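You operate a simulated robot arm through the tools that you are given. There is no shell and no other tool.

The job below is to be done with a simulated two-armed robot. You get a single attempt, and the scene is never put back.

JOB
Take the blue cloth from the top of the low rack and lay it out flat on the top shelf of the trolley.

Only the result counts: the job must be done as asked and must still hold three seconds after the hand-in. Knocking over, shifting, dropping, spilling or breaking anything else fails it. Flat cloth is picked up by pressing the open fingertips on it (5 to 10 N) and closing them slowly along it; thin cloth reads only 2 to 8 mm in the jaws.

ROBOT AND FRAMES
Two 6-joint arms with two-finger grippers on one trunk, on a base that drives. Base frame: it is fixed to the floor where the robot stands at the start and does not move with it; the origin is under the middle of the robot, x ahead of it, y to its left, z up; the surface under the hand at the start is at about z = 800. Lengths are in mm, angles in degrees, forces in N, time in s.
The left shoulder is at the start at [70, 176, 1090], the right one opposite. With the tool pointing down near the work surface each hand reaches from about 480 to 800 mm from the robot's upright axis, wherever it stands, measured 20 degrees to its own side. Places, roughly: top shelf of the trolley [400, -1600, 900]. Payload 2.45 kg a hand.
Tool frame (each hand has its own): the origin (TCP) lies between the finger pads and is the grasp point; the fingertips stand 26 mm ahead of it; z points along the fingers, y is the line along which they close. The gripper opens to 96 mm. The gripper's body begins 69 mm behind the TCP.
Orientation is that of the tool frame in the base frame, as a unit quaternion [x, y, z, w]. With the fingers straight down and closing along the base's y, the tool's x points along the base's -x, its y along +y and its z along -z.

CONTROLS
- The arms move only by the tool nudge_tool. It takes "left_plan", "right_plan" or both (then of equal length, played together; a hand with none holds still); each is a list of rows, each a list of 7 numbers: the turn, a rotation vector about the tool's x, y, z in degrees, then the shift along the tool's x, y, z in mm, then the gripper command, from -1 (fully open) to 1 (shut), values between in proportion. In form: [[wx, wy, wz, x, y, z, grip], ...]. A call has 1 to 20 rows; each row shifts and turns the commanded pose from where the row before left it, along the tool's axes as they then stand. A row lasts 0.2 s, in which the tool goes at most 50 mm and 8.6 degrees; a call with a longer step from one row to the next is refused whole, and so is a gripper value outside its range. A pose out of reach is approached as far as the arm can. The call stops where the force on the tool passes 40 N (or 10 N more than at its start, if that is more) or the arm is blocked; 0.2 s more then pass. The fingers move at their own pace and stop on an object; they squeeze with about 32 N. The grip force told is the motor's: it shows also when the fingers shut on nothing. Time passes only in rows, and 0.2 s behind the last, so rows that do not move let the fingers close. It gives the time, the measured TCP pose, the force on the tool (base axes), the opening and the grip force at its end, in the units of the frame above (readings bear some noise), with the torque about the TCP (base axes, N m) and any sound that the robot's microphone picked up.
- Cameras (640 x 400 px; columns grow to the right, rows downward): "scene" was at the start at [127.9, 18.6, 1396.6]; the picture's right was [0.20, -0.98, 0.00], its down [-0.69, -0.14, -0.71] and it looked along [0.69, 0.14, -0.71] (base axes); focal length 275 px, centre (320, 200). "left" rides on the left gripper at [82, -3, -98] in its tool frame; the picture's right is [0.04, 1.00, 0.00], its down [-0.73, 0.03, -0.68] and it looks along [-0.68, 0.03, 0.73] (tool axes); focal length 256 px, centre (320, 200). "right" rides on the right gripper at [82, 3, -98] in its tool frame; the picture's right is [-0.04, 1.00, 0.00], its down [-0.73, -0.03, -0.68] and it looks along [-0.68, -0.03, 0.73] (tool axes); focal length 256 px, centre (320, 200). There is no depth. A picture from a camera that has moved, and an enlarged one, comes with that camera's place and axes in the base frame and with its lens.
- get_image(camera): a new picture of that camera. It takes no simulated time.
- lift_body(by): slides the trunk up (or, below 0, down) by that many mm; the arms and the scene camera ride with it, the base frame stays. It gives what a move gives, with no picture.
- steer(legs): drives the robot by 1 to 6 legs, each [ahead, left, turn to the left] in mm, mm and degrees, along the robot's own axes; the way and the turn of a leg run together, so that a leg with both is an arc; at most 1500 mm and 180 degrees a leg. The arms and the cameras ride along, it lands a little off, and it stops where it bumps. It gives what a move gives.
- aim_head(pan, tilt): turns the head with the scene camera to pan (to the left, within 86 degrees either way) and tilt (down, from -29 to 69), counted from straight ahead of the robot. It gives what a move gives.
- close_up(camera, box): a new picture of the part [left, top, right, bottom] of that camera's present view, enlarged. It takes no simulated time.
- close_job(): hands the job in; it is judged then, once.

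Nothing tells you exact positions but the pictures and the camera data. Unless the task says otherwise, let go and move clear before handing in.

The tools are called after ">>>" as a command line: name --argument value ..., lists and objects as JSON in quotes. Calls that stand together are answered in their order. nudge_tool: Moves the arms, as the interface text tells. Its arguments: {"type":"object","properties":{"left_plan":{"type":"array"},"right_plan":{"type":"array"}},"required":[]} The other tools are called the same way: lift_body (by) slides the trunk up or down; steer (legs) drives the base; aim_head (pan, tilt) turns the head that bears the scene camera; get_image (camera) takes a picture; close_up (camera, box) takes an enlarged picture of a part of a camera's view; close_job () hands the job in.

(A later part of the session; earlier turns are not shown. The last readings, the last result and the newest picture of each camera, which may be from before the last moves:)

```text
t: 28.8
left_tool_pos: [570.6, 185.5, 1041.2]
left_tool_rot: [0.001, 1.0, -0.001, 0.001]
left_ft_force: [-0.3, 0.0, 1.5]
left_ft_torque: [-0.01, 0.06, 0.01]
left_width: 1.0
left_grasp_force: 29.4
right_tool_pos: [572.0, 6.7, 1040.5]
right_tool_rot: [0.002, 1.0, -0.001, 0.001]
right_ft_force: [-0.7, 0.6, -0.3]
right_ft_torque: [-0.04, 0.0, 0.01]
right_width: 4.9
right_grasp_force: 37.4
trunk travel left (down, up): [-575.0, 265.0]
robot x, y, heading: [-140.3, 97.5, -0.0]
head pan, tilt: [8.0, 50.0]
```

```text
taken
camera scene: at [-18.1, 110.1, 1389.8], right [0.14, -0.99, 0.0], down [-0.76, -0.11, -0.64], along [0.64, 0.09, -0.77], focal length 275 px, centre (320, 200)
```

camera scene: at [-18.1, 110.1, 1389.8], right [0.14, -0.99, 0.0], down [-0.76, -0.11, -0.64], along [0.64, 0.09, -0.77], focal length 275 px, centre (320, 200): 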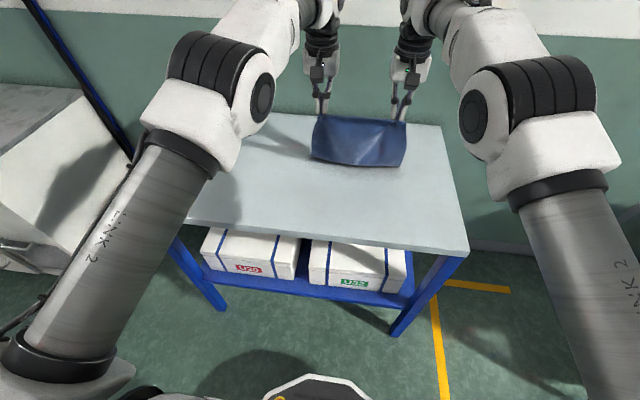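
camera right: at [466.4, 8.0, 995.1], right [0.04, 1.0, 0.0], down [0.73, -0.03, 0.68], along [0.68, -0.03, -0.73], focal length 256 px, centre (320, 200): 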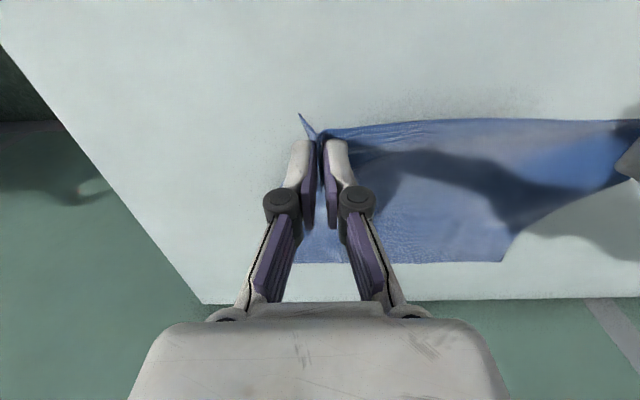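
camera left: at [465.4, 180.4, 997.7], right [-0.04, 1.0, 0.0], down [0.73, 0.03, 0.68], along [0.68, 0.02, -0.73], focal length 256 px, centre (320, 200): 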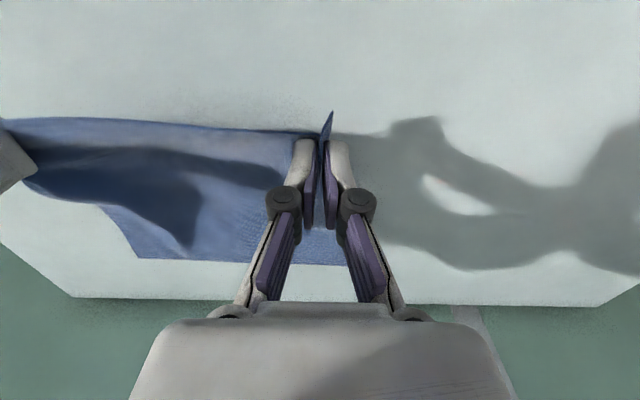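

The cloth hangs from both hands. The left width now reads 1.0 mm, so I'll check that grip up close before carrying on.

>>> close_up --camera "left" --box '[200, 60, 440, 210]'

>>> close_up --camera "right" --box '[200, 60, 440, 210]'

>>> close_up --camera "scene" --box '[280, 50, 460, 200]'

```text
2.67 times, centred on (320, 135) of left
camera zoom: at [488.3, 182.7, 1140.8], right [-0.04, 1.0, 0.0], down [0.73, 0.03, 0.68], along [0.68, 0.02, -0.73], focal length 683 px, centre (320, 373)
```

zoom: 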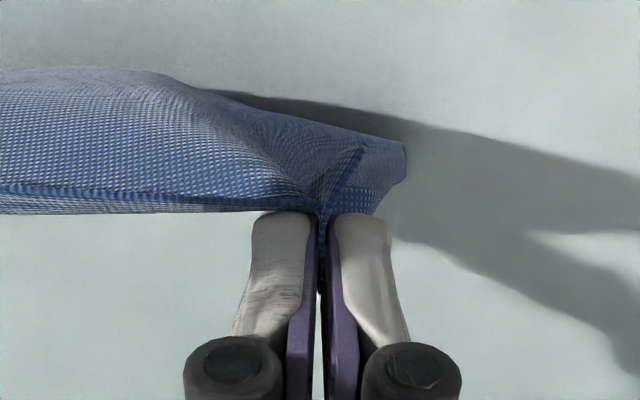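

```text
2.67 times, centred on (320, 135) of right
camera zoom: at [489.3, 10.5, 1138.5], right [0.04, 1.0, 0.0], down [0.73, -0.03, 0.68], along [0.68, -0.03, -0.73], focal length 683 px, centre (320, 373)
```

zoom: 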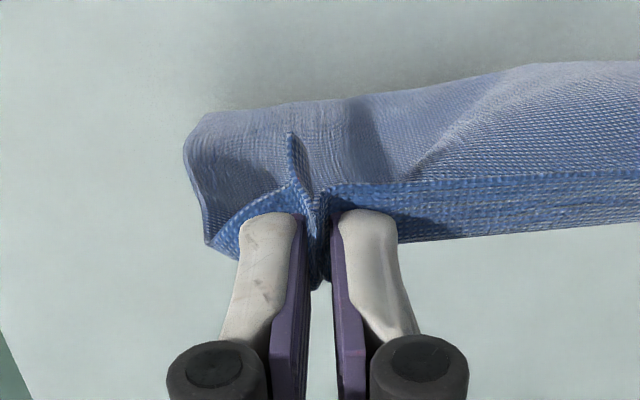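

```text
2.67 times, centred on (370, 125) of scene
camera zoom: at [-18.1, 110.1, 1389.8], right [0.14, -0.99, 0.0], down [-0.76, -0.11, -0.64], along [0.64, 0.09, -0.77], focal length 734 px, centre (187, 400)
```

zoom: 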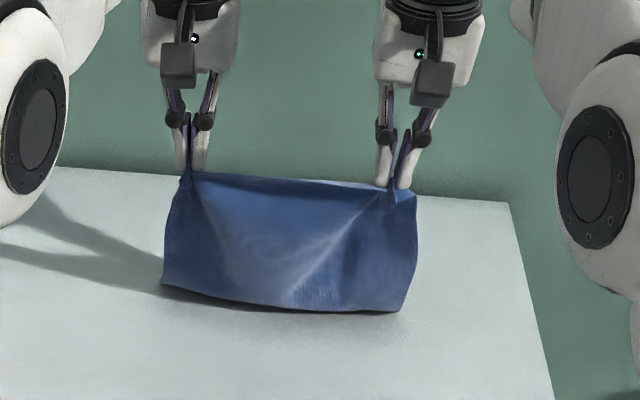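

Both grips look sound, with a pleat in each jaw and the edge taut between them. I'll raise the trunk so the whole cloth clears the rack and, later, the trolley handle.

>>> lift_body --by 130

>>> get_image --camera "scene"

```text
t: 30.4
left_tool_pos: [571.3, 186.0, 1170.7]
left_tool_rot: [0.001, 1.0, -0.001, 0.001]
left_ft_force: [0.5, -0.2, 0.1]
left_ft_torque: [0.0, -0.01, 0.05]
left_width: 4.0
left_grasp_force: 29.2
right_tool_pos: [572.7, 5.7, 1167.7]
right_tool_rot: [0.002, 1.0, -0.002, 0.001]
right_ft_force: [-0.8, 1.4, -0.8]
right_ft_torque: [0.0, 0.02, -0.01]
right_width: 4.4
right_grasp_force: 34.1
trunk travel left (down, up): [-705.0, 135.0]
robot x, y, heading: [-141.6, 99.1, -0.3]
head pan, tilt: [8.0, 50.0]
```

```text
taken
camera scene: at [-17.6, 110.1, 1519.7], right [0.14, -0.99, 0.0], down [-0.76, -0.11, -0.64], along [0.64, 0.09, -0.77], focal length 275 px, centre (320, 200)
```

scene: 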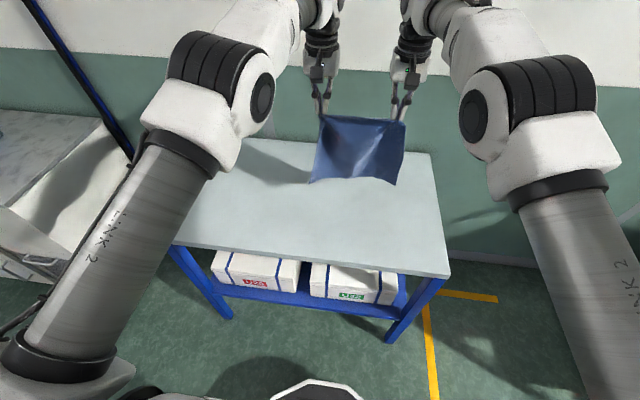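

>>> lift_body --by 130

>>> get_image --camera "scene"

>>> close_up --camera "scene" --box '[270, 80, 450, 220]'

```text
t: 31.9
left_tool_pos: [571.9, 185.5, 1301.1]
left_tool_rot: [0.001, 1.0, -0.001, 0.0]
left_ft_force: [0.4, -0.1, -0.6]
left_ft_torque: [0.07, 0.0, -0.04]
left_width: 3.4
left_grasp_force: 36.8
right_tool_pos: [572.9, 6.0, 1299.5]
right_tool_rot: [0.002, 1.0, 0.0, 0.001]
right_ft_force: [0.2, 3.8, 1.1]
right_ft_torque: [0.12, 0.0, -0.01]
right_width: 2.5
right_grasp_force: 29.5
trunk travel left (down, up): [-835.0, 5.0]
robot x, y, heading: [-140.1, 100.1, -0.2]
head pan, tilt: [8.0, 50.0]
```

```text
taken
camera scene: at [-17.4, 109.9, 1649.7], right [0.14, -0.99, 0.0], down [-0.76, -0.11, -0.64], along [0.64, 0.09, -0.77], focal length 275 px, centre (320, 200)
```

scene: 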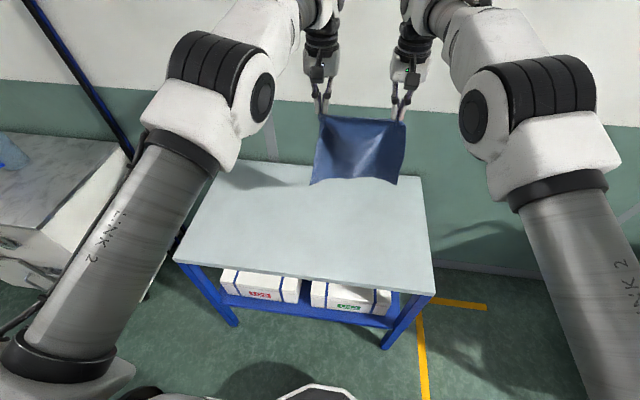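

```text
2.86 times, centred on (360, 150) of scene
camera zoom: at [-17.4, 109.9, 1649.7], right [0.14, -0.99, 0.0], down [-0.76, -0.11, -0.64], along [0.64, 0.09, -0.77], focal length 786 px, centre (206, 343)
```

zoom: 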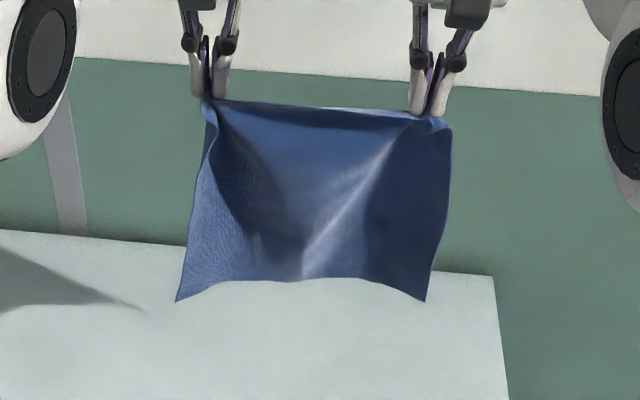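

The cloth hangs cleanly from both hands with its bottom at z about 1015. I'll raise the hands another 60 mm, then turn right in place toward the trolley.

>>> nudge_tool --left_plan '[[0, 0, 0, 0, 0, -15, 1], [0, 0, 0, 0, 0, -15, 1], [0, 0, 0, 0, 0, -15, 1], [0, 0, 0, 0, 0, -15, 1]]' --right_plan '[[0, 0, 0, 0, 0, -15, 1], [0, 0, 0, 0, 0, -15, 1], [0, 0, 0, 0, 0, -15, 1], [0, 0, 0, 0, 0, -15, 1]]'

```text
t: 32.9
left_tool_pos: [561.1, 188.3, 1360.8]
left_tool_rot: [0.0, 1.0, -0.001, 0.002]
left_ft_force: [0.0, -6.1, -0.4]
left_ft_torque: [-0.19, -0.04, 0.08]
left_width: 3.8
left_grasp_force: 35.4
left hand out of reach, approached as far as the arm can: row 4
right_tool_pos: [562.8, 2.0, 1359.8]
right_tool_rot: [0.001, 1.0, -0.001, 0.002]
right_ft_force: [-0.7, 7.2, 0.1]
right_ft_torque: [0.16, -0.04, -0.07]
right_width: 3.4
right_grasp_force: 30.8
right hand out of reach, approached as far as the arm can: row 4
trunk travel left (down, up): [-835.0, 5.0]
robot x, y, heading: [-138.5, 94.4, 0.1]
head pan, tilt: [8.0, 50.0]
```

That is the top of the reach, and the hands spread 6 mm, tensioning the cloth. I'll ease them back together and down slightly.

>>> nudge_tool --left_plan '[[0, 0, 0, 0, -1.5, 6, 1], [0, 0, 0, 0, -1.5, 6, 1], [0, 0, 0, 0, -0.5, 0, 1]]' --right_plan '[[0, 0, 0, 0, 1.5, 6, 1], [0, 0, 0, 0, 1.5, 6, 1], [0, 0, 0, 0, 0.5, 0, 1]]'

>>> get_image --camera "scene"

```text
t: 33.7
left_tool_pos: [565.2, 184.6, 1346.3]
left_tool_rot: [0.001, 1.0, 0.0, 0.0]
left_ft_force: [0.5, -1.0, 2.1]
left_ft_torque: [-0.02, -0.01, 0.01]
left_width: 1.4
left_grasp_force: 31.2
right_tool_pos: [565.9, 4.7, 1346.8]
right_tool_rot: [0.003, 1.0, -0.001, 0.0]
right_ft_force: [0.1, 0.4, -0.4]
right_ft_torque: [0.05, 0.01, 0.01]
right_width: 2.3
right_grasp_force: 29.4
trunk travel left (down, up): [-835.0, 5.0]
robot x, y, heading: [-142.8, 94.6, -0.3]
head pan, tilt: [8.0, 50.0]
```

```text
taken
camera scene: at [-18.0, 109.4, 1649.8], right [0.14, -0.99, 0.0], down [-0.76, -0.11, -0.64], along [0.64, 0.09, -0.77], focal length 275 px, centre (320, 200)
```

scene: 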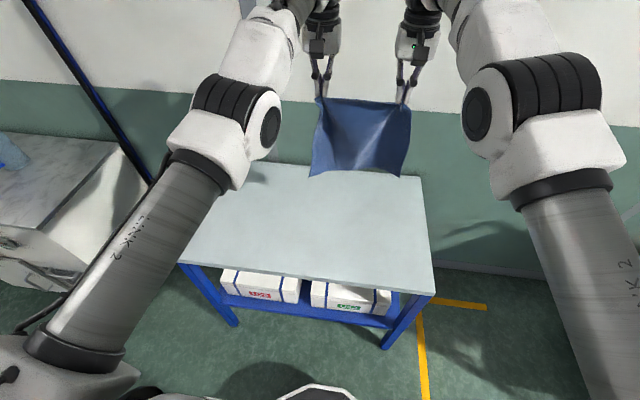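

The tension is gone and the cloth still hangs from both hands, its bottom at z about 1060. Now I'll turn right 90° in place.

>>> steer --legs '[[0, 0, -90]]'

>>> get_image --camera "scene"

```text
t: 37.9
left_tool_pos: [-30.2, -607.7, 1347.3]
left_tool_rot: [0.696, 0.718, 0.0, -0.001]
left_ft_force: [-1.5, 0.6, 1.1]
left_ft_torque: [0.04, 0.21, 0.03]
left_width: 0.8
left_grasp_force: 27.6
right_tool_pos: [-209.4, -613.9, 1345.4]
right_tool_rot: [0.698, 0.717, -0.002, 0.0]
right_ft_force: [0.3, -0.6, 1.4]
right_ft_torque: [0.04, -0.16, -0.05]
right_width: 1.3
right_grasp_force: 28.1
trunk travel left (down, up): [-835.0, 5.0]
robot x, y, heading: [-143.6, 99.3, -88.3]
head pan, tilt: [8.0, 50.0]
```

```text
taken
camera scene: at [-128.9, -27.1, 1649.8], right [-0.99, -0.17, 0.0], down [-0.13, 0.76, -0.64], along [0.11, -0.63, -0.77], focal length 275 px, centre (320, 200)
```

scene: 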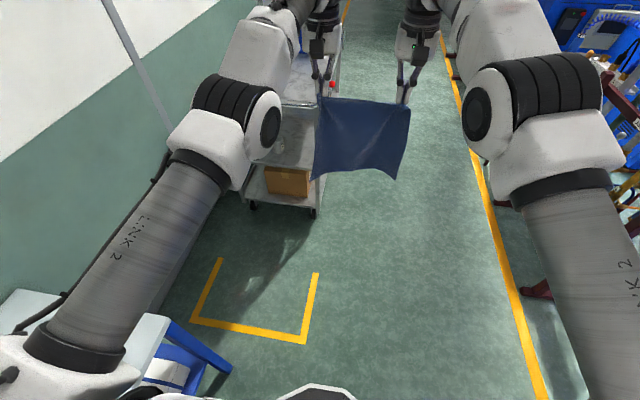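

I'm facing the trolley and the cloth is still held. The trolley is ahead and to my left, so I'll drive forward first, then check from closer.

>>> steer --legs '[[640, 0, -1.7]]'

>>> aim_head --pan 25 --tilt 35

>>> get_image --camera "scene"

```text
t: 41.4
left_tool_pos: [-35.3, -1245.5, 1347.2]
left_tool_rot: [0.704, 0.71, 0.0, 0.0]
left_ft_force: [-0.9, -0.6, -0.8]
left_ft_torque: [-0.01, -0.02, -0.04]
left_width: 1.2
left_grasp_force: 28.8
right_tool_pos: [-215.0, -1246.4, 1346.3]
right_tool_rot: [0.705, 0.709, -0.001, 0.001]
right_ft_force: [0.5, 0.1, -0.4]
right_ft_torque: [-0.01, 0.0, -0.07]
right_width: 3.9
right_grasp_force: 36.8
trunk travel left (down, up): [-835.0, 5.0]
robot x, y, heading: [-125.3, -539.9, -89.4]
head pan, tilt: [8.0, 50.0]
```

```text
t: 42.2
left_tool_pos: [-36.2, -1245.6, 1347.1]
left_tool_rot: [0.705, 0.709, 0.001, 0.0]
left_ft_force: [-1.2, 0.0, -1.1]
left_ft_torque: [-0.03, 0.03, 0.03]
left_width: 2.1
left_grasp_force: 28.7
right_tool_pos: [-214.0, -1247.9, 1345.7]
right_tool_rot: [0.705, 0.709, -0.002, -0.001]
right_ft_force: [0.8, 0.0, 0.2]
right_ft_torque: [-0.01, 0.04, 0.02]
right_width: 4.3
right_grasp_force: 36.2
trunk travel left (down, up): [-835.0, 5.0]
robot x, y, heading: [-131.5, -535.8, -89.6]
head pan, tilt: [25.0, 35.0]
```

```text
taken
camera scene: at [-93.8, -666.7, 1671.4], right [-0.9, -0.43, 0.0], down [-0.25, 0.52, -0.82], along [0.35, -0.74, -0.57], focal length 275 px, centre (320, 200)
```

scene: 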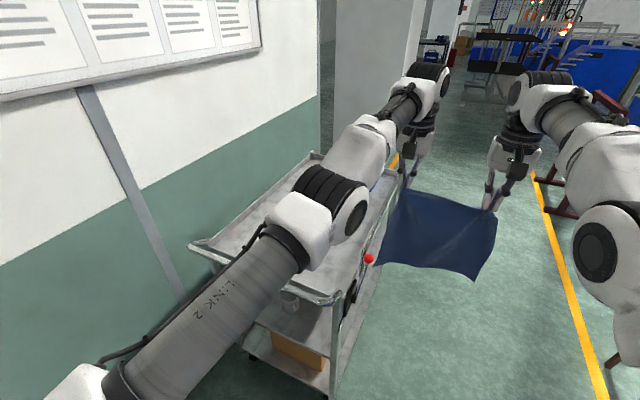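

I need the trolley's height more precisely before moving over it. Comparing views puts the handle bar near y −1110, z about 1000, so I'll zoom in on it.

>>> close_up --camera "scene" --box '[180, 140, 400, 320]'

>>> aim_head --pan 45 --tilt 35

>>> get_image --camera "scene"

>>> get_image --camera "left"

```text
2.22 times, centred on (290, 230) of scene
camera zoom: at [-93.8, -666.7, 1671.4], right [-0.9, -0.43, 0.0], down [-0.25, 0.52, -0.82], along [0.35, -0.74, -0.57], focal length 611 px, centre (387, 133)
```

zoom: 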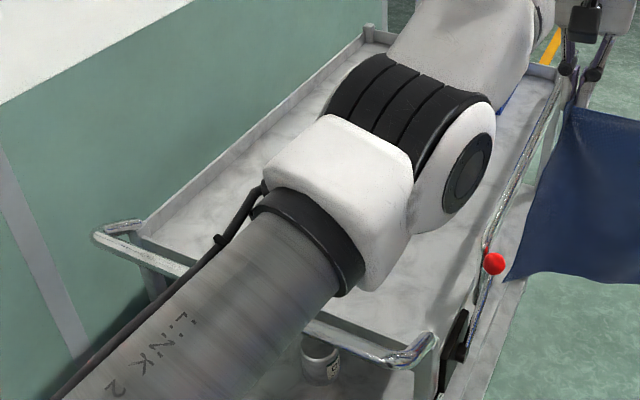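

```text
t: 43.1
left_tool_pos: [-35.6, -1245.2, 1347.1]
left_tool_rot: [0.705, 0.709, 0.0, -0.001]
left_ft_force: [-0.7, -0.2, -0.6]
left_ft_torque: [-0.01, 0.01, 0.02]
left_width: 4.1
left_grasp_force: 32.0
right_tool_pos: [-215.4, -1247.5, 1345.7]
right_tool_rot: [0.705, 0.71, -0.002, 0.0]
right_ft_force: [-0.2, -0.6, -0.4]
right_ft_torque: [0.01, -0.05, -0.02]
right_width: 4.9
right_grasp_force: 33.5
trunk travel left (down, up): [-835.0, 5.0]
robot x, y, heading: [-127.7, -540.2, -89.3]
head pan, tilt: [45.0, 35.0]
```

```text
taken
camera scene: at [-68.7, -648.3, 1671.5], right [-0.7, -0.71, 0.0], down [-0.41, 0.4, -0.82], along [0.58, -0.57, -0.57], focal length 275 px, centre (320, 200)
```

scene: 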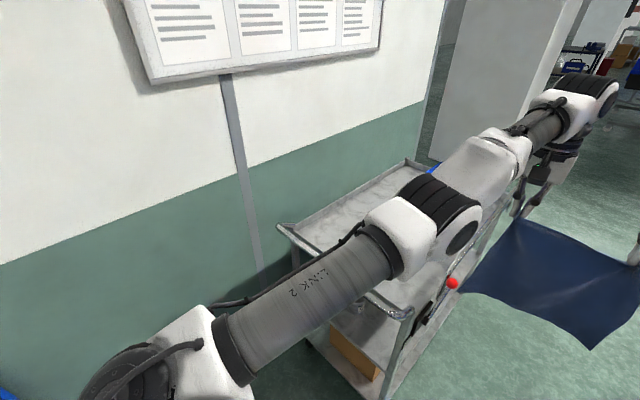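

```text
taken
camera left: at [-40.0, -1164.3, 1446.7], right [1.0, 0.05, 0.0], down [0.03, -0.73, 0.68], along [0.03, -0.68, -0.73], focal length 256 px, centre (320, 200)
```

left: 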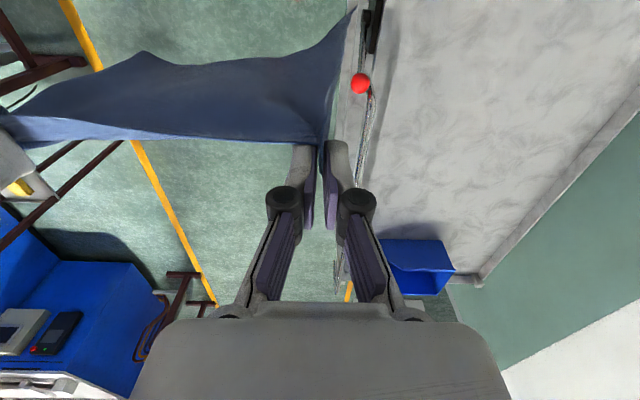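

From the wrist view the shelf runs about x 100–660, y −1140 to −2070 at z about 900, with the rails and knob near z 1000. The cloth's bottom is at about 1060, so it clears them. I'll drive ahead 100 mm and then sideways about 500 mm left to line up with the trolley.

>>> steer --legs '[[100, 0, 0], [0, 250, 0]]'

>>> aim_head --pan 5 --tilt 45

>>> get_image --camera "scene"

>>> get_image --camera "left"

```text
t: 45.6
left_tool_pos: [208.8, -1343.2, 1347.5]
left_tool_rot: [0.705, 0.709, 0.002, 0.0]
left_ft_force: [-1.1, -0.6, -0.5]
left_ft_torque: [-0.03, -0.04, -0.01]
left_width: 1.1
left_grasp_force: 30.3
right_tool_pos: [30.3, -1345.2, 1345.3]
right_tool_rot: [0.706, 0.708, -0.001, 0.001]
right_ft_force: [1.0, 0.6, 1.2]
right_ft_torque: [-0.01, -0.04, -0.02]
right_width: 2.0
right_grasp_force: 31.3
trunk travel left (down, up): [-835.0, 5.0]
robot x, y, heading: [116.8, -636.0, -89.5]
head pan, tilt: [45.0, 35.0]
```

```text
t: 46.7
left_tool_pos: [211.2, -1342.1, 1346.6]
left_tool_rot: [0.705, 0.709, 0.0, 0.0]
left_ft_force: [-1.4, -0.3, -2.9]
left_ft_torque: [0.03, -0.03, -0.03]
left_width: 3.6
left_grasp_force: 27.7
right_tool_pos: [30.7, -1344.6, 1346.1]
right_tool_rot: [0.706, 0.708, -0.001, 0.0]
right_ft_force: [0.6, 0.3, 2.3]
right_ft_torque: [-0.02, 0.02, -0.01]
right_width: 1.4
right_grasp_force: 29.9
trunk travel left (down, up): [-835.0, 5.0]
robot x, y, heading: [119.7, -636.8, -89.6]
head pan, tilt: [5.0, 45.0]
```

```text
taken
camera scene: at [123.2, -764.1, 1656.8], right [-1.0, -0.1, 0.0], down [-0.07, 0.7, -0.71], along [0.07, -0.7, -0.71], focal length 275 px, centre (320, 200)
```

scene: 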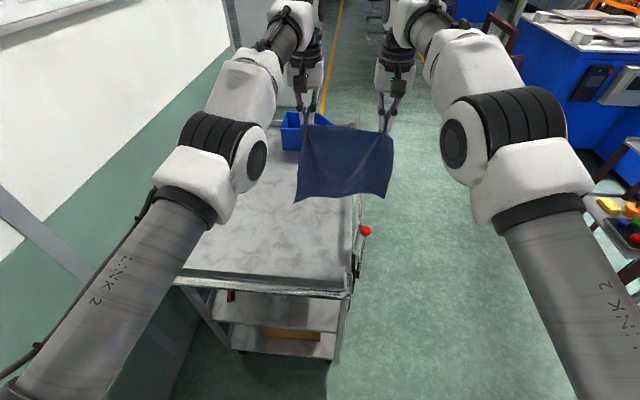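

```text
taken
camera left: at [206.3, -1261.0, 1446.9], right [1.0, 0.05, 0.0], down [0.03, -0.73, 0.68], along [0.03, -0.68, -0.73], focal length 256 px, centre (320, 200)
```

left: 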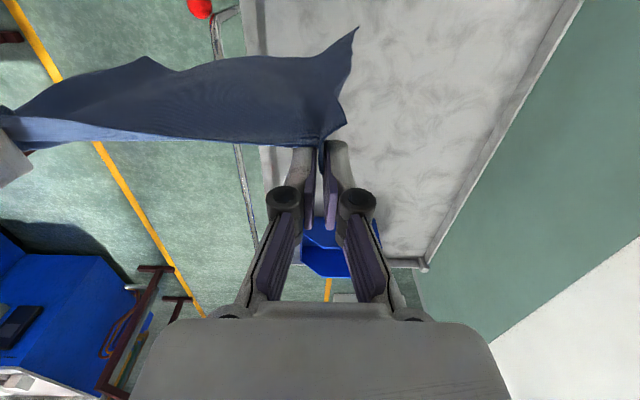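

The view confirms the shelf spans x about 112–637 with its centre near 375, and the cloth clears the rails. I'll move another 254 mm left.

>>> steer --legs '[[0, 254, 0]]'

>>> get_image --camera "scene"

>>> get_image --camera "right"

```text
t: 48.5
left_tool_pos: [467.6, -1341.0, 1346.5]
left_tool_rot: [0.705, 0.709, 0.0, 0.001]
left_ft_force: [-2.0, -0.8, -1.3]
left_ft_torque: [-0.01, 0.01, 0.04]
left_width: 3.5
left_grasp_force: 36.4
right_tool_pos: [288.8, -1343.4, 1346.6]
right_tool_rot: [0.706, 0.708, -0.002, 0.001]
right_ft_force: [-0.7, 0.4, -0.3]
right_ft_torque: [0.01, -0.02, -0.02]
right_width: 4.6
right_grasp_force: 34.5
trunk travel left (down, up): [-835.0, 5.0]
robot x, y, heading: [376.4, -637.7, -89.6]
head pan, tilt: [5.0, 45.0]
```

```text
taken
camera scene: at [379.9, -762.6, 1656.7], right [-1.0, -0.09, 0.0], down [-0.07, 0.7, -0.71], along [0.07, -0.7, -0.71], focal length 275 px, centre (320, 200)
```

scene: 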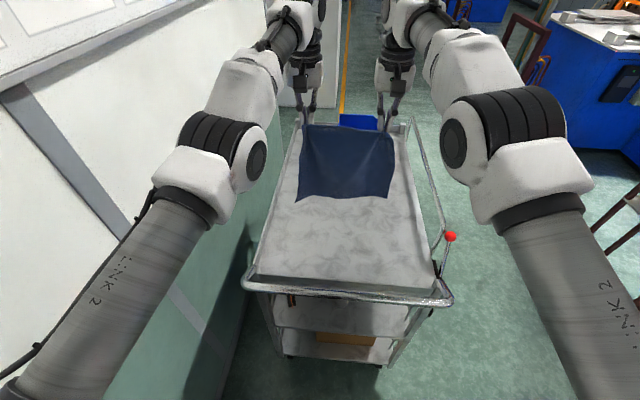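

```text
taken
camera right: at [290.2, -1260.6, 1444.5], right [1.0, -0.04, 0.0], down [-0.03, -0.73, 0.68], along [-0.03, -0.68, -0.73], focal length 256 px, centre (320, 200)
```

right: 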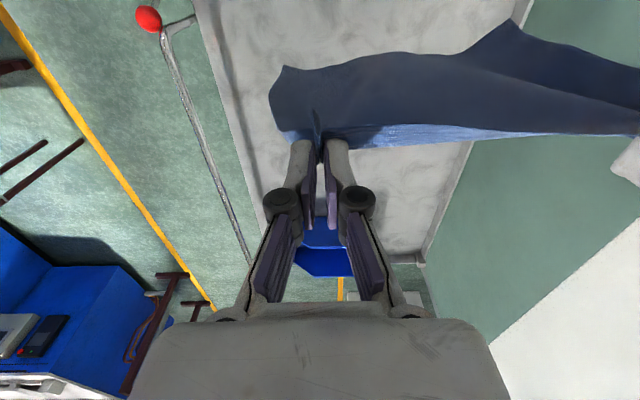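

The cloth is centred over the shelf now. I'll drive ahead about 155 mm, which leaves the base roughly 100 mm short of the trolley's frame.

>>> steer --legs '[[155, 0, 0]]'

>>> get_image --camera "scene"

```text
t: 49.9
left_tool_pos: [472.2, -1489.0, 1348.6]
left_tool_rot: [0.704, 0.71, -0.001, 0.0]
left_ft_force: [-0.1, 0.7, 0.3]
left_ft_torque: [-0.02, 0.06, 0.01]
left_width: 0.7
left_grasp_force: 29.2
right_tool_pos: [293.3, -1492.8, 1347.5]
right_tool_rot: [0.704, 0.71, -0.003, 0.002]
right_ft_force: [-0.9, 0.3, 5.0]
right_ft_torque: [-0.03, 0.01, 0.02]
right_width: 3.3
right_grasp_force: 35.8
trunk travel left (down, up): [-835.0, 5.0]
robot x, y, heading: [374.5, -785.5, -89.6]
head pan, tilt: [5.0, 45.0]
```

```text
taken
camera scene: at [384.2, -911.2, 1657.1], right [-1.0, -0.1, 0.0], down [-0.07, 0.7, -0.71], along [0.07, -0.71, -0.71], focal length 275 px, centre (320, 200)
```

scene: 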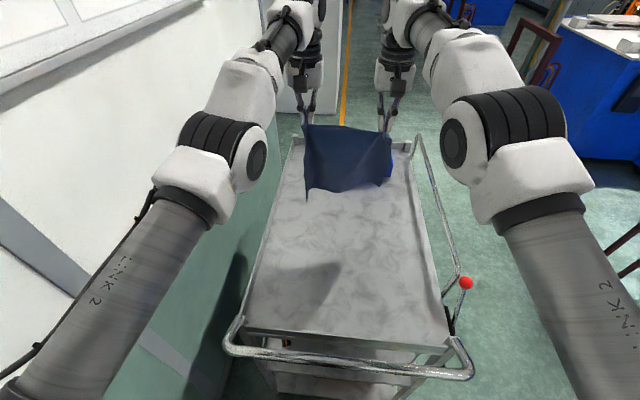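

The shelf below is clear and the cloth hangs centred over it. I'll lower the hands with the arms, reaching slightly forward, until the cloth's bottom edge is just above the shelf.

>>> nudge_tool --left_plan '[[0, 0, 0, -4, 0, 16, 1], [0, 0, 0, -4, 0, 16, 1], [0, 0, 0, -4, 0, 16, 1], [0, 0, 0, -4, 0, 16, 1], [0, 0, 0, -4, 0, 16, 1], [0, 0, 0, -4, 0, 16, 1], [0, 0, 0, -4, 0, 16, 1], [0, 0, 0, -4, 0, 16, 1], [0, 0, 0, 0, 0, 0, 1]]' --right_plan '[[0, 0, 0, -4, 0, 16, 1], [0, 0, 0, -4, 0, 16, 1], [0, 0, 0, -4, 0, 16, 1], [0, 0, 0, -4, 0, 16, 1], [0, 0, 0, -4, 0, 16, 1], [0, 0, 0, -4, 0, 16, 1], [0, 0, 0, -4, 0, 16, 1], [0, 0, 0, -4, 0, 16, 1], [0, 0, 0, 0, 0, 0, 1]]'

>>> get_image --camera "scene"

>>> get_image --camera "left"

>>> get_image --camera "right"

```text
t: 51.9
left_tool_pos: [472.1, -1522.2, 1217.3]
left_tool_rot: [0.704, 0.71, 0.0, 0.0]
left_ft_force: [-2.1, -1.4, 1.4]
left_ft_torque: [-0.01, 0.09, 0.03]
left_width: 3.5
left_grasp_force: 28.8
left hand out of reach, approached as far as the arm can: row 8
right_tool_pos: [294.2, -1524.8, 1218.0]
right_tool_rot: [0.706, 0.709, -0.002, 0.001]
right_ft_force: [1.2, 1.1, 0.9]
right_ft_torque: [-0.02, -0.04, 0.02]
right_width: 3.4
right_grasp_force: 29.0
trunk travel left (down, up): [-835.0, 5.0]
robot x, y, heading: [377.8, -785.4, -89.3]
head pan, tilt: [5.0, 45.0]
```

```text
taken
camera scene: at [383.8, -914.7, 1656.7], right [-1.0, -0.1, 0.0], down [-0.07, 0.7, -0.71], along [0.07, -0.7, -0.71], focal length 275 px, centre (320, 200)
```

scene: 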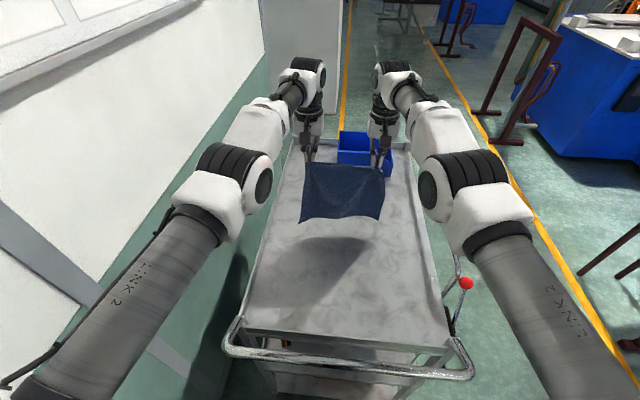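

```text
taken
camera left: at [468.1, -1440.3, 1317.6], right [1.0, 0.05, 0.0], down [0.04, -0.73, 0.68], along [0.03, -0.68, -0.73], focal length 256 px, centre (320, 200)
```

left: 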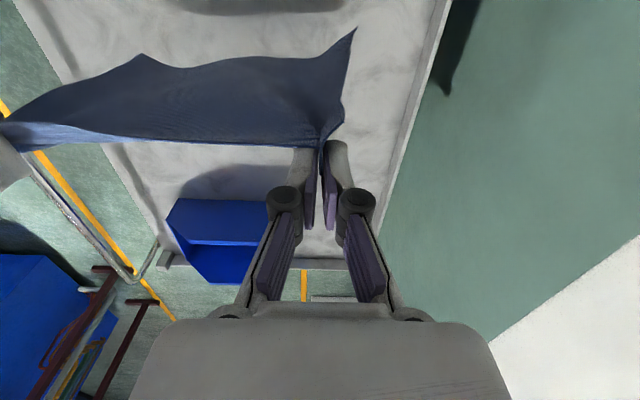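

```text
taken
camera right: at [294.4, -1443.4, 1316.8], right [1.0, -0.03, 0.0], down [-0.02, -0.73, 0.68], along [-0.03, -0.68, -0.73], focal length 256 px, centre (320, 200)
```

right: 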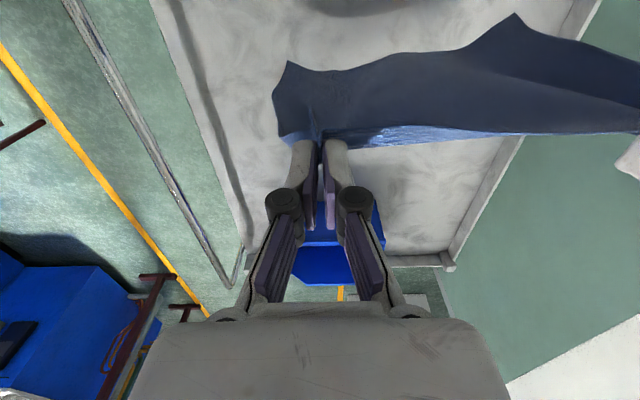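

The hands are at y about −1523, with the cloth's lower edge a few centimetres above the shelf. From here I'll lower with the trunk and move horizontally with the arms and base, so the arms stay in poses they manage well. First, lower 35 mm.

>>> lift_body --by -35

>>> close_up --camera "scene" --box '[240, 110, 440, 260]'

>>> get_image --camera "left"

```text
t: 52.7
left_tool_pos: [472.9, -1521.6, 1183.3]
left_tool_rot: [0.704, 0.71, 0.0, 0.0]
left_ft_force: [-1.2, 0.0, -0.2]
left_ft_torque: [-0.04, -0.01, 0.01]
left_width: 1.8
left_grasp_force: 28.3
right_tool_pos: [293.0, -1524.3, 1183.0]
right_tool_rot: [0.705, 0.709, -0.001, 0.0]
right_ft_force: [2.4, -0.3, 0.3]
right_ft_torque: [0.01, -0.05, -0.03]
right_width: 4.1
right_grasp_force: 34.9
trunk travel left (down, up): [-800.0, 40.0]
robot x, y, heading: [376.0, -785.9, -89.5]
head pan, tilt: [5.0, 45.0]
```

```text
2.67 times, centred on (340, 185) of scene
camera zoom: at [384.3, -914.1, 1621.8], right [-1.0, -0.1, 0.0], down [-0.07, 0.7, -0.71], along [0.07, -0.7, -0.71], focal length 734 px, centre (267, 240)
```

zoom: 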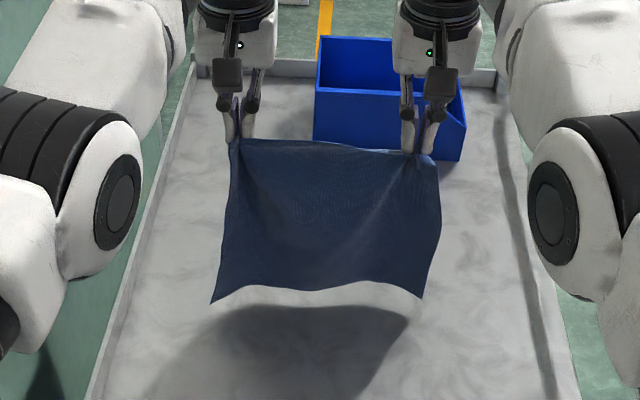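

```text
taken
camera left: at [468.7, -1439.9, 1283.1], right [1.0, 0.05, 0.0], down [0.04, -0.73, 0.68], along [0.03, -0.68, -0.73], focal length 256 px, centre (320, 200)
```

left: 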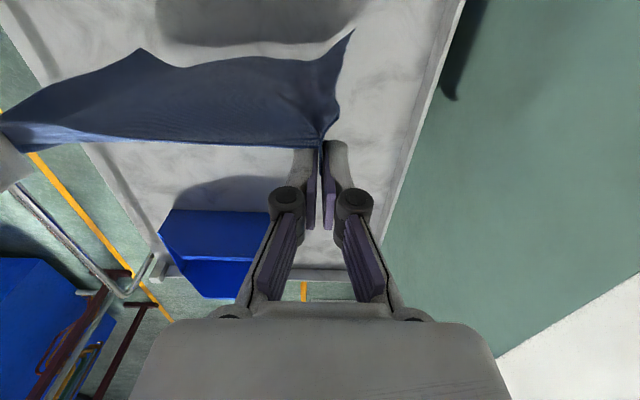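

The lower corners are within about 5 mm of the shelf. I'll start laying: lower a little, then draw the hands back toward me by a similar amount, repeating.

>>> lift_body --by -15

>>> nudge_tool --left_plan '[[0, 0, 0, 6, 0, 0, 1], [0, 0, 0, 6, 0, 0, 1], [0, 0, 0, 6, 0, 0, 1], [0, 0, 0, 6, 0, 0, 1]]' --right_plan '[[0, 0, 0, 6, 0, 0, 1], [0, 0, 0, 6, 0, 0, 1], [0, 0, 0, 6, 0, 0, 1], [0, 0, 0, 6, 0, 0, 1]]'

>>> close_up --camera "scene" --box '[240, 110, 440, 260]'

```text
t: 53.4
left_tool_pos: [473.8, -1521.3, 1167.5]
left_tool_rot: [0.704, 0.71, 0.0, 0.0]
left_ft_force: [-2.4, 0.5, 1.2]
left_ft_torque: [0.0, 0.08, 0.06]
left_width: 1.3
left_grasp_force: 31.7
right_tool_pos: [293.3, -1526.4, 1167.8]
right_tool_rot: [0.705, 0.709, -0.002, 0.001]
right_ft_force: [1.2, -0.6, 0.0]
right_ft_torque: [0.01, 0.0, 0.04]
right_width: 1.6
right_grasp_force: 28.0
trunk travel left (down, up): [-785.0, 55.0]
robot x, y, heading: [377.5, -786.3, -89.5]
head pan, tilt: [5.0, 45.0]
```

```text
t: 54.4
left_tool_pos: [470.8, -1519.4, 1168.6]
left_tool_rot: [0.704, 0.71, 0.0, 0.0]
left_ft_force: [-2.1, -0.7, 1.1]
left_ft_torque: [0.0, 0.05, 0.04]
left_width: 1.3
left_grasp_force: 31.8
left hand out of reach, approached as far as the arm can: row 1, 2, 3, 4
right_tool_pos: [292.7, -1502.9, 1167.8]
right_tool_rot: [0.705, 0.709, -0.001, 0.001]
right_ft_force: [2.5, 0.1, -0.2]
right_ft_torque: [-0.01, 0.03, 0.0]
right_width: 4.0
right_grasp_force: 37.8
trunk travel left (down, up): [-785.0, 55.0]
robot x, y, heading: [374.7, -783.6, -89.6]
head pan, tilt: [5.0, 45.0]
```

```text
2.67 times, centred on (340, 185) of scene
camera zoom: at [384.3, -914.5, 1606.7], right [-1.0, -0.1, 0.0], down [-0.07, 0.7, -0.71], along [0.07, -0.7, -0.71], focal length 734 px, centre (267, 240)
```

zoom: 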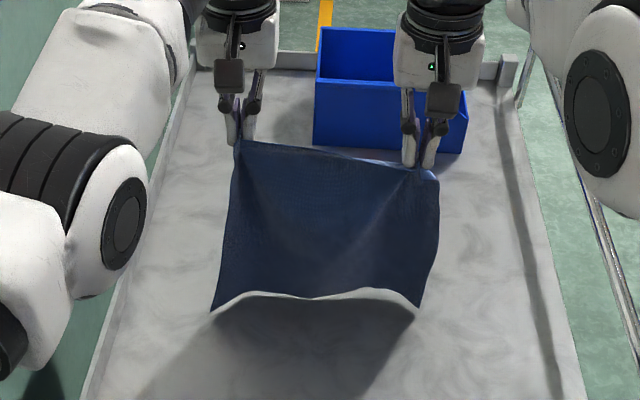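

The left hand hardly moved because it was at its outer reach limit, while the right came back 24 mm. I'll bring the left hand back alone so they match.

>>> nudge_tool --left_plan '[[0, 0, 0, 8, 0, 0, 1], [0, 0, 0, 8, 0, 0, 1]]'

```text
t: 55.0
left_tool_pos: [467.0, -1517.5, 1171.8]
left_tool_rot: [0.704, 0.71, 0.0, -0.001]
left_ft_force: [0.0, -0.7, 3.5]
left_ft_torque: [-0.03, 0.03, -0.01]
left_width: 3.5
left_grasp_force: 30.3
left hand out of reach, approached as far as the arm can: row 1, 2
right_tool_pos: [292.6, -1502.7, 1168.3]
right_tool_rot: [0.706, 0.709, -0.002, 0.001]
right_ft_force: [0.6, -0.5, -1.1]
right_ft_torque: [0.01, -0.1, 0.01]
right_width: 4.1
right_grasp_force: 37.4
trunk travel left (down, up): [-785.0, 55.0]
robot x, y, heading: [377.2, -791.8, -89.7]
head pan, tilt: [5.0, 45.0]
```

>>> get_image --camera "scene"

```text
taken
camera scene: at [383.8, -914.6, 1606.7], right [-1.0, -0.1, 0.0], down [-0.07, 0.7, -0.71], along [0.07, -0.7, -0.71], focal length 275 px, centre (320, 200)
```

scene: 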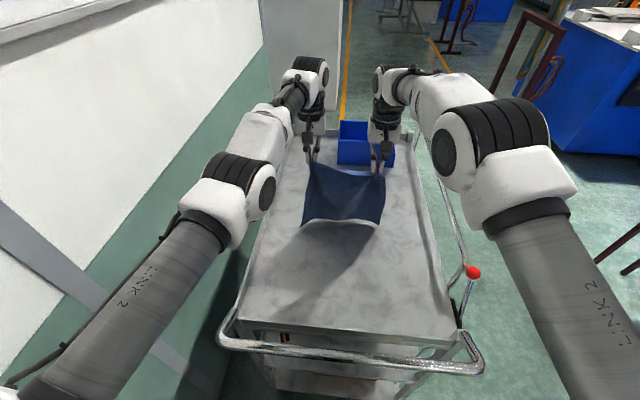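

The left arm is almost straight, so it isn't bending its elbow for small steps. I'll try one larger step back.

>>> nudge_tool --left_plan '[[0, 0, 0, 25, 3, 0, 1], [0, 0, 0, 0, 0, 0, 1]]'

```text
t: 55.5
left_tool_pos: [466.9, -1519.0, 1171.2]
left_tool_rot: [0.704, 0.71, 0.0, -0.001]
left_ft_force: [-0.2, 0.2, -1.5]
left_ft_torque: [0.01, 0.0, 0.02]
left_width: 4.3
left_grasp_force: 35.5
left hand out of reach, approached as far as the arm can: row 1
right_tool_pos: [292.6, -1502.8, 1167.4]
right_tool_rot: [0.705, 0.709, -0.003, 0.0]
right_ft_force: [-0.4, -0.3, -0.2]
right_ft_torque: [-0.02, -0.09, -0.01]
right_width: 4.1
right_grasp_force: 38.2
trunk travel left (down, up): [-785.0, 55.0]
robot x, y, heading: [377.7, -785.8, -89.4]
head pan, tilt: [5.0, 45.0]
```

>>> nudge_tool --left_plan '[[0, 0, 0, 6, 0, -10, 1], [0, 0, 0, 6, 0, -10, 1]]'

```text
t: 56.1
left_tool_pos: [466.0, -1514.3, 1191.8]
left_tool_rot: [0.704, 0.71, 0.0, -0.001]
left_ft_force: [-0.8, -0.1, 0.2]
left_ft_torque: [-0.03, 0.01, 0.0]
left_width: 1.5
left_grasp_force: 29.1
left hand out of reach, approached as far as the arm can: row 1, 2
right_tool_pos: [292.6, -1503.2, 1168.7]
right_tool_rot: [0.705, 0.709, -0.002, 0.001]
right_ft_force: [-1.6, -0.6, 0.8]
right_ft_torque: [-0.01, -0.01, 0.01]
right_width: 4.4
right_grasp_force: 38.1
trunk travel left (down, up): [-785.0, 55.0]
robot x, y, heading: [377.4, -785.8, -89.4]
head pan, tilt: [5.0, 45.0]
```

The left elbow seems to be locked straight: sideways or upward steps don't bend it, but a downward step should. I'll lower the left hand back to the right's height while drawing it in a little.

>>> nudge_tool --left_plan '[[0, 0, 0, 2, 0, 10, 1], [0, 0, 0, 4, 0, 10, 1]]'

```text
t: 56.8
left_tool_pos: [461.5, -1516.3, 1173.1]
left_tool_rot: [0.704, 0.71, 0.001, -0.002]
left_ft_force: [0.3, 0.0, -0.6]
left_ft_torque: [0.03, -0.03, 0.0]
left_width: 4.0
left_grasp_force: 31.6
left hand out of reach, approached as far as the arm can: row 1, 2
right_tool_pos: [290.9, -1502.9, 1168.2]
right_tool_rot: [0.705, 0.709, -0.002, 0.0]
right_ft_force: [-1.0, 0.8, 0.1]
right_ft_torque: [0.03, -0.11, 0.0]
right_width: 3.6
right_grasp_force: 37.5
trunk travel left (down, up): [-785.0, 55.0]
robot x, y, heading: [376.3, -784.7, -89.5]
head pan, tilt: [5.0, 45.0]
```

>>> nudge_tool --left_plan '[[0, 0, 0, 8, 4, 25, 1], [0, 0, 0, 8, 4, 10, 1]]' --right_plan '[[0, 0, 0, 2, 0, 15, 1], [0, 0, 0, 3, 0, 10, 1]]'

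```text
t: 57.4
left_tool_pos: [464.9, -1520.6, 1139.4]
left_tool_rot: [0.704, 0.711, 0.001, 0.0]
left_ft_force: [-0.2, 0.1, -3.5]
left_ft_torque: [0.06, -0.01, 0.03]
left_width: 3.3
left_grasp_force: 27.5
left hand out of reach, approached as far as the arm can: row 1, 2
right_tool_pos: [292.5, -1498.5, 1142.8]
right_tool_rot: [0.705, 0.709, 0.0, 0.0]
right_ft_force: [1.1, -0.2, -0.2]
right_ft_torque: [0.04, -0.05, -0.01]
right_width: 4.0
right_grasp_force: 37.8
trunk travel left (down, up): [-785.0, 55.0]
robot x, y, heading: [376.3, -782.6, -89.3]
head pan, tilt: [5.0, 45.0]
```

It still only slides along its reach limit. A pitch of the tool should force the elbow to bend. I'll tilt the left fingertips toward the robot by 8° while moving them back with it.

>>> nudge_tool --left_plan '[[0, 4, 0, 18, 0, 0, 1], [0, 4, 0, 18, 0, 0, 1]]'

```text
t: 58.0
left_tool_pos: [462.6, -1489.8, 1141.9]
left_tool_rot: [0.702, 0.708, 0.05, -0.05]
left_ft_force: [-1.1, -0.7, 2.4]
left_ft_torque: [0.04, 0.12, 0.03]
left_width: 0.8
left_grasp_force: 28.1
left hand out of reach, approached as far as the arm can: row 1
right_tool_pos: [292.5, -1497.8, 1143.3]
right_tool_rot: [0.705, 0.709, -0.003, 0.001]
right_ft_force: [1.2, 0.1, -0.1]
right_ft_torque: [0.04, -0.06, -0.01]
right_width: 3.6
right_grasp_force: 37.8
trunk travel left (down, up): [-785.0, 55.0]
robot x, y, heading: [375.9, -786.9, -89.2]
head pan, tilt: [5.0, 45.0]
```

That freed it: row 2 was accepted. Now I'll draw the left hand in a bit further and gradually straighten it, with the right following.

>>> nudge_tool --left_plan '[[0, 0, 0, 6, 0, 0, 1], [0, -1, 0, 4, 0.5, 0, 1], [0, -1, 0, 3, 0.5, 0, 1], [0, -1, 0, 3, 0.5, 0, 1], [0, -1, 0, 3, 0.5, 0, 1]]' --right_plan '[[0, 0, 0, 4, 0, 0, 1], [0, 0, 0, 5, 0, 0, 1], [0, 0, 0, 5, 0, 0, 1], [0, 0, 0, 5, 0, 0, 1], [0, 0, 0, 5, 0, 0, 1]]'

>>> get_image --camera "scene"

```text
t: 59.1
left_tool_pos: [457.3, -1504.3, 1147.1]
left_tool_rot: [0.704, 0.71, 0.025, -0.025]
left_ft_force: [-0.6, -0.7, 2.3]
left_ft_torque: [0.03, 0.03, 0.04]
left_width: 1.0
left_grasp_force: 27.9
left hand out of reach, approached as far as the arm can: row 1, 2, 3, 4, 5
right_tool_pos: [291.5, -1471.9, 1144.5]
right_tool_rot: [0.706, 0.708, -0.003, 0.0]
right_ft_force: [0.0, 0.1, -1.9]
right_ft_torque: [-0.01, -0.08, 0.03]
right_width: 4.1
right_grasp_force: 38.1
trunk travel left (down, up): [-785.0, 55.0]
robot x, y, heading: [376.9, -782.8, -89.3]
head pan, tilt: [5.0, 45.0]
```

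```text
taken
camera scene: at [384.1, -914.4, 1606.8], right [-1.0, -0.1, 0.0], down [-0.07, 0.7, -0.71], along [0.07, -0.7, -0.71], focal length 275 px, centre (320, 200)
```

scene: 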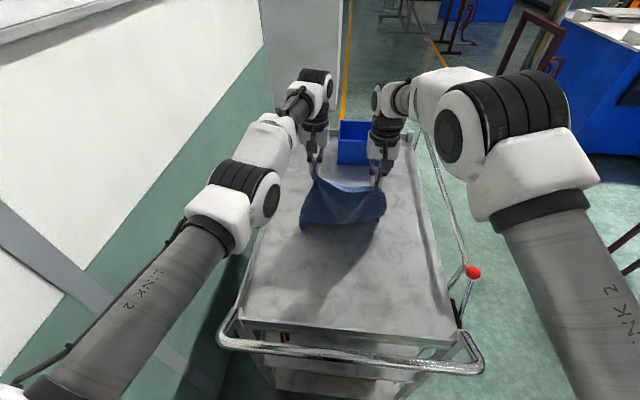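

>>> nudge_tool --left_plan '[[0, 7, 0, 46, 1, 0, 1], [0, 0, 0, 0, 0, 0, 1]]'

```text
t: 59.8
left_tool_pos: [455.1, -1484.7, 1150.7]
left_tool_rot: [0.702, 0.707, 0.058, -0.057]
left_ft_force: [0.4, 0.4, -0.9]
left_ft_torque: [0.02, -0.04, 0.01]
left_width: 4.3
left_grasp_force: 37.5
left hand out of reach, approached as far as the arm can: row 1
right_tool_pos: [292.7, -1472.9, 1142.9]
right_tool_rot: [0.705, 0.709, -0.003, 0.0]
right_ft_force: [0.8, -0.3, 0.1]
right_ft_torque: [0.05, -0.03, 0.04]
right_width: 4.5
right_grasp_force: 36.9
trunk travel left (down, up): [-785.0, 55.0]
robot x, y, heading: [380.0, -788.2, -89.5]
head pan, tilt: [5.0, 45.0]
```

>>> nudge_tool --left_plan '[[0, -8, 0, -20, 2, 2, 1], [0, 0, 0, 0, 0, 0, 1]]'

```text
t: 60.4
left_tool_pos: [456.6, -1508.1, 1147.4]
left_tool_rot: [0.704, 0.71, 0.019, -0.02]
left_ft_force: [0.3, 0.5, 0.0]
left_ft_torque: [0.03, -0.04, -0.04]
left_width: 4.2
left_grasp_force: 32.2
left hand out of reach, approached as far as the arm can: row 1
right_tool_pos: [292.9, -1471.8, 1144.0]
right_tool_rot: [0.705, 0.709, -0.002, 0.001]
right_ft_force: [0.3, -0.4, 0.2]
right_ft_torque: [0.02, 0.02, -0.02]
right_width: 4.5
right_grasp_force: 37.8
trunk travel left (down, up): [-785.0, 55.0]
robot x, y, heading: [375.3, -786.9, -89.3]
head pan, tilt: [5.0, 45.0]
```

The left arm can still slide sideways and vertically, so I'll leave it extended and do the fore-and-aft motion with the base. First I'll square the hands up: left back outward and upright, right forward to match.

>>> nudge_tool --left_plan '[[0, -1, 0, -5, 5, 0, 1], [0, -1, 0, -5, 5, 0, 1], [0, -1, 0, -5, 5, 0, 1]]' --right_plan '[[0, 0, 0, -11, 0, 0, 1], [0, 0, 0, -11, 0, 0, 1], [0, 0, 0, -11, 0, 0, 1]]'

>>> get_image --camera "scene"

>>> get_image --camera "left"

>>> get_image --camera "right"

```text
t: 61.1
left_tool_pos: [471.0, -1522.6, 1147.5]
left_tool_rot: [0.705, 0.709, 0.002, -0.002]
left_ft_force: [-2.4, -1.0, -0.7]
left_ft_torque: [-0.01, 0.04, 0.05]
left_width: 4.5
left_grasp_force: 33.9
right_tool_pos: [292.1, -1506.1, 1143.2]
right_tool_rot: [0.706, 0.708, -0.002, 0.0]
right_ft_force: [1.2, 0.7, 0.4]
right_ft_torque: [0.02, 0.0, -0.04]
right_width: 3.8
right_grasp_force: 36.8
trunk travel left (down, up): [-785.0, 55.0]
robot x, y, heading: [374.8, -787.7, -89.4]
head pan, tilt: [5.0, 45.0]
```

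```text
taken
camera scene: at [384.0, -915.5, 1606.6], right [-1.0, -0.1, 0.0], down [-0.07, 0.7, -0.71], along [0.07, -0.7, -0.71], focal length 275 px, centre (320, 200)
```

scene: 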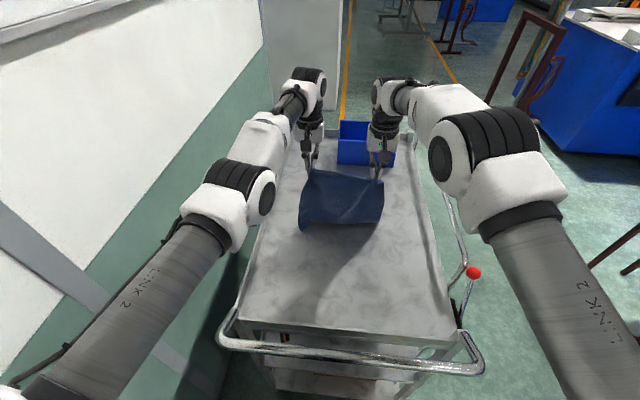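

```text
taken
camera left: at [467.3, -1440.7, 1247.3], right [1.0, 0.05, 0.0], down [0.04, -0.74, 0.68], along [0.03, -0.68, -0.74], focal length 256 px, centre (320, 200)
```

left: 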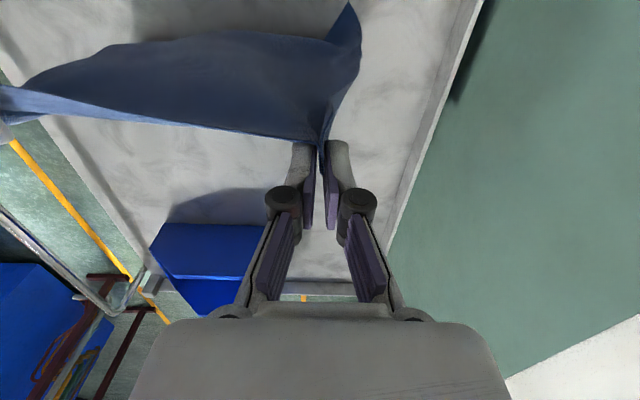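

```text
taken
camera right: at [293.4, -1424.0, 1241.8], right [1.0, -0.03, 0.0], down [-0.02, -0.73, 0.68], along [-0.03, -0.68, -0.73], focal length 256 px, centre (320, 200)
```

right: 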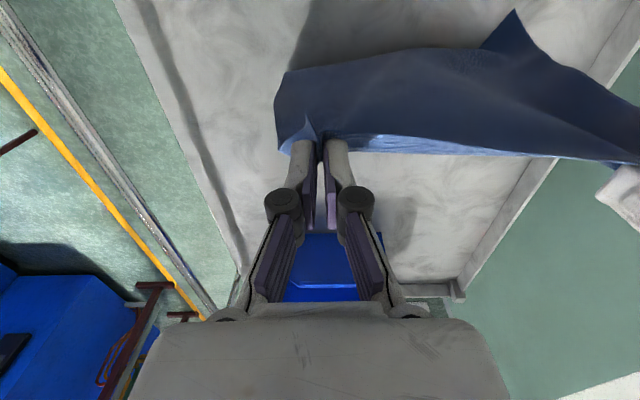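

Both poses were accepted this time. I'll test whether the left arm now draws back normally.

>>> nudge_tool --left_plan '[[0, 0, 0, 8, 0, 2, 1], [0, 0, 0, 8, 0, 2, 1]]'

```text
t: 61.8
left_tool_pos: [467.8, -1520.2, 1144.9]
left_tool_rot: [0.704, 0.71, 0.001, -0.001]
left_ft_force: [-1.8, 0.8, -1.2]
left_ft_torque: [-0.03, 0.05, 0.0]
left_width: 1.2
left_grasp_force: 30.4
left hand out of reach, approached as far as the arm can: row 1, 2
right_tool_pos: [291.0, -1505.5, 1144.0]
right_tool_rot: [0.705, 0.709, -0.001, -0.001]
right_ft_force: [2.0, 0.1, 0.8]
right_ft_torque: [0.02, -0.02, -0.06]
right_width: 3.3
right_grasp_force: 35.5
trunk travel left (down, up): [-785.0, 55.0]
robot x, y, heading: [378.3, -783.0, -89.4]
head pan, tilt: [5.0, 45.0]
```

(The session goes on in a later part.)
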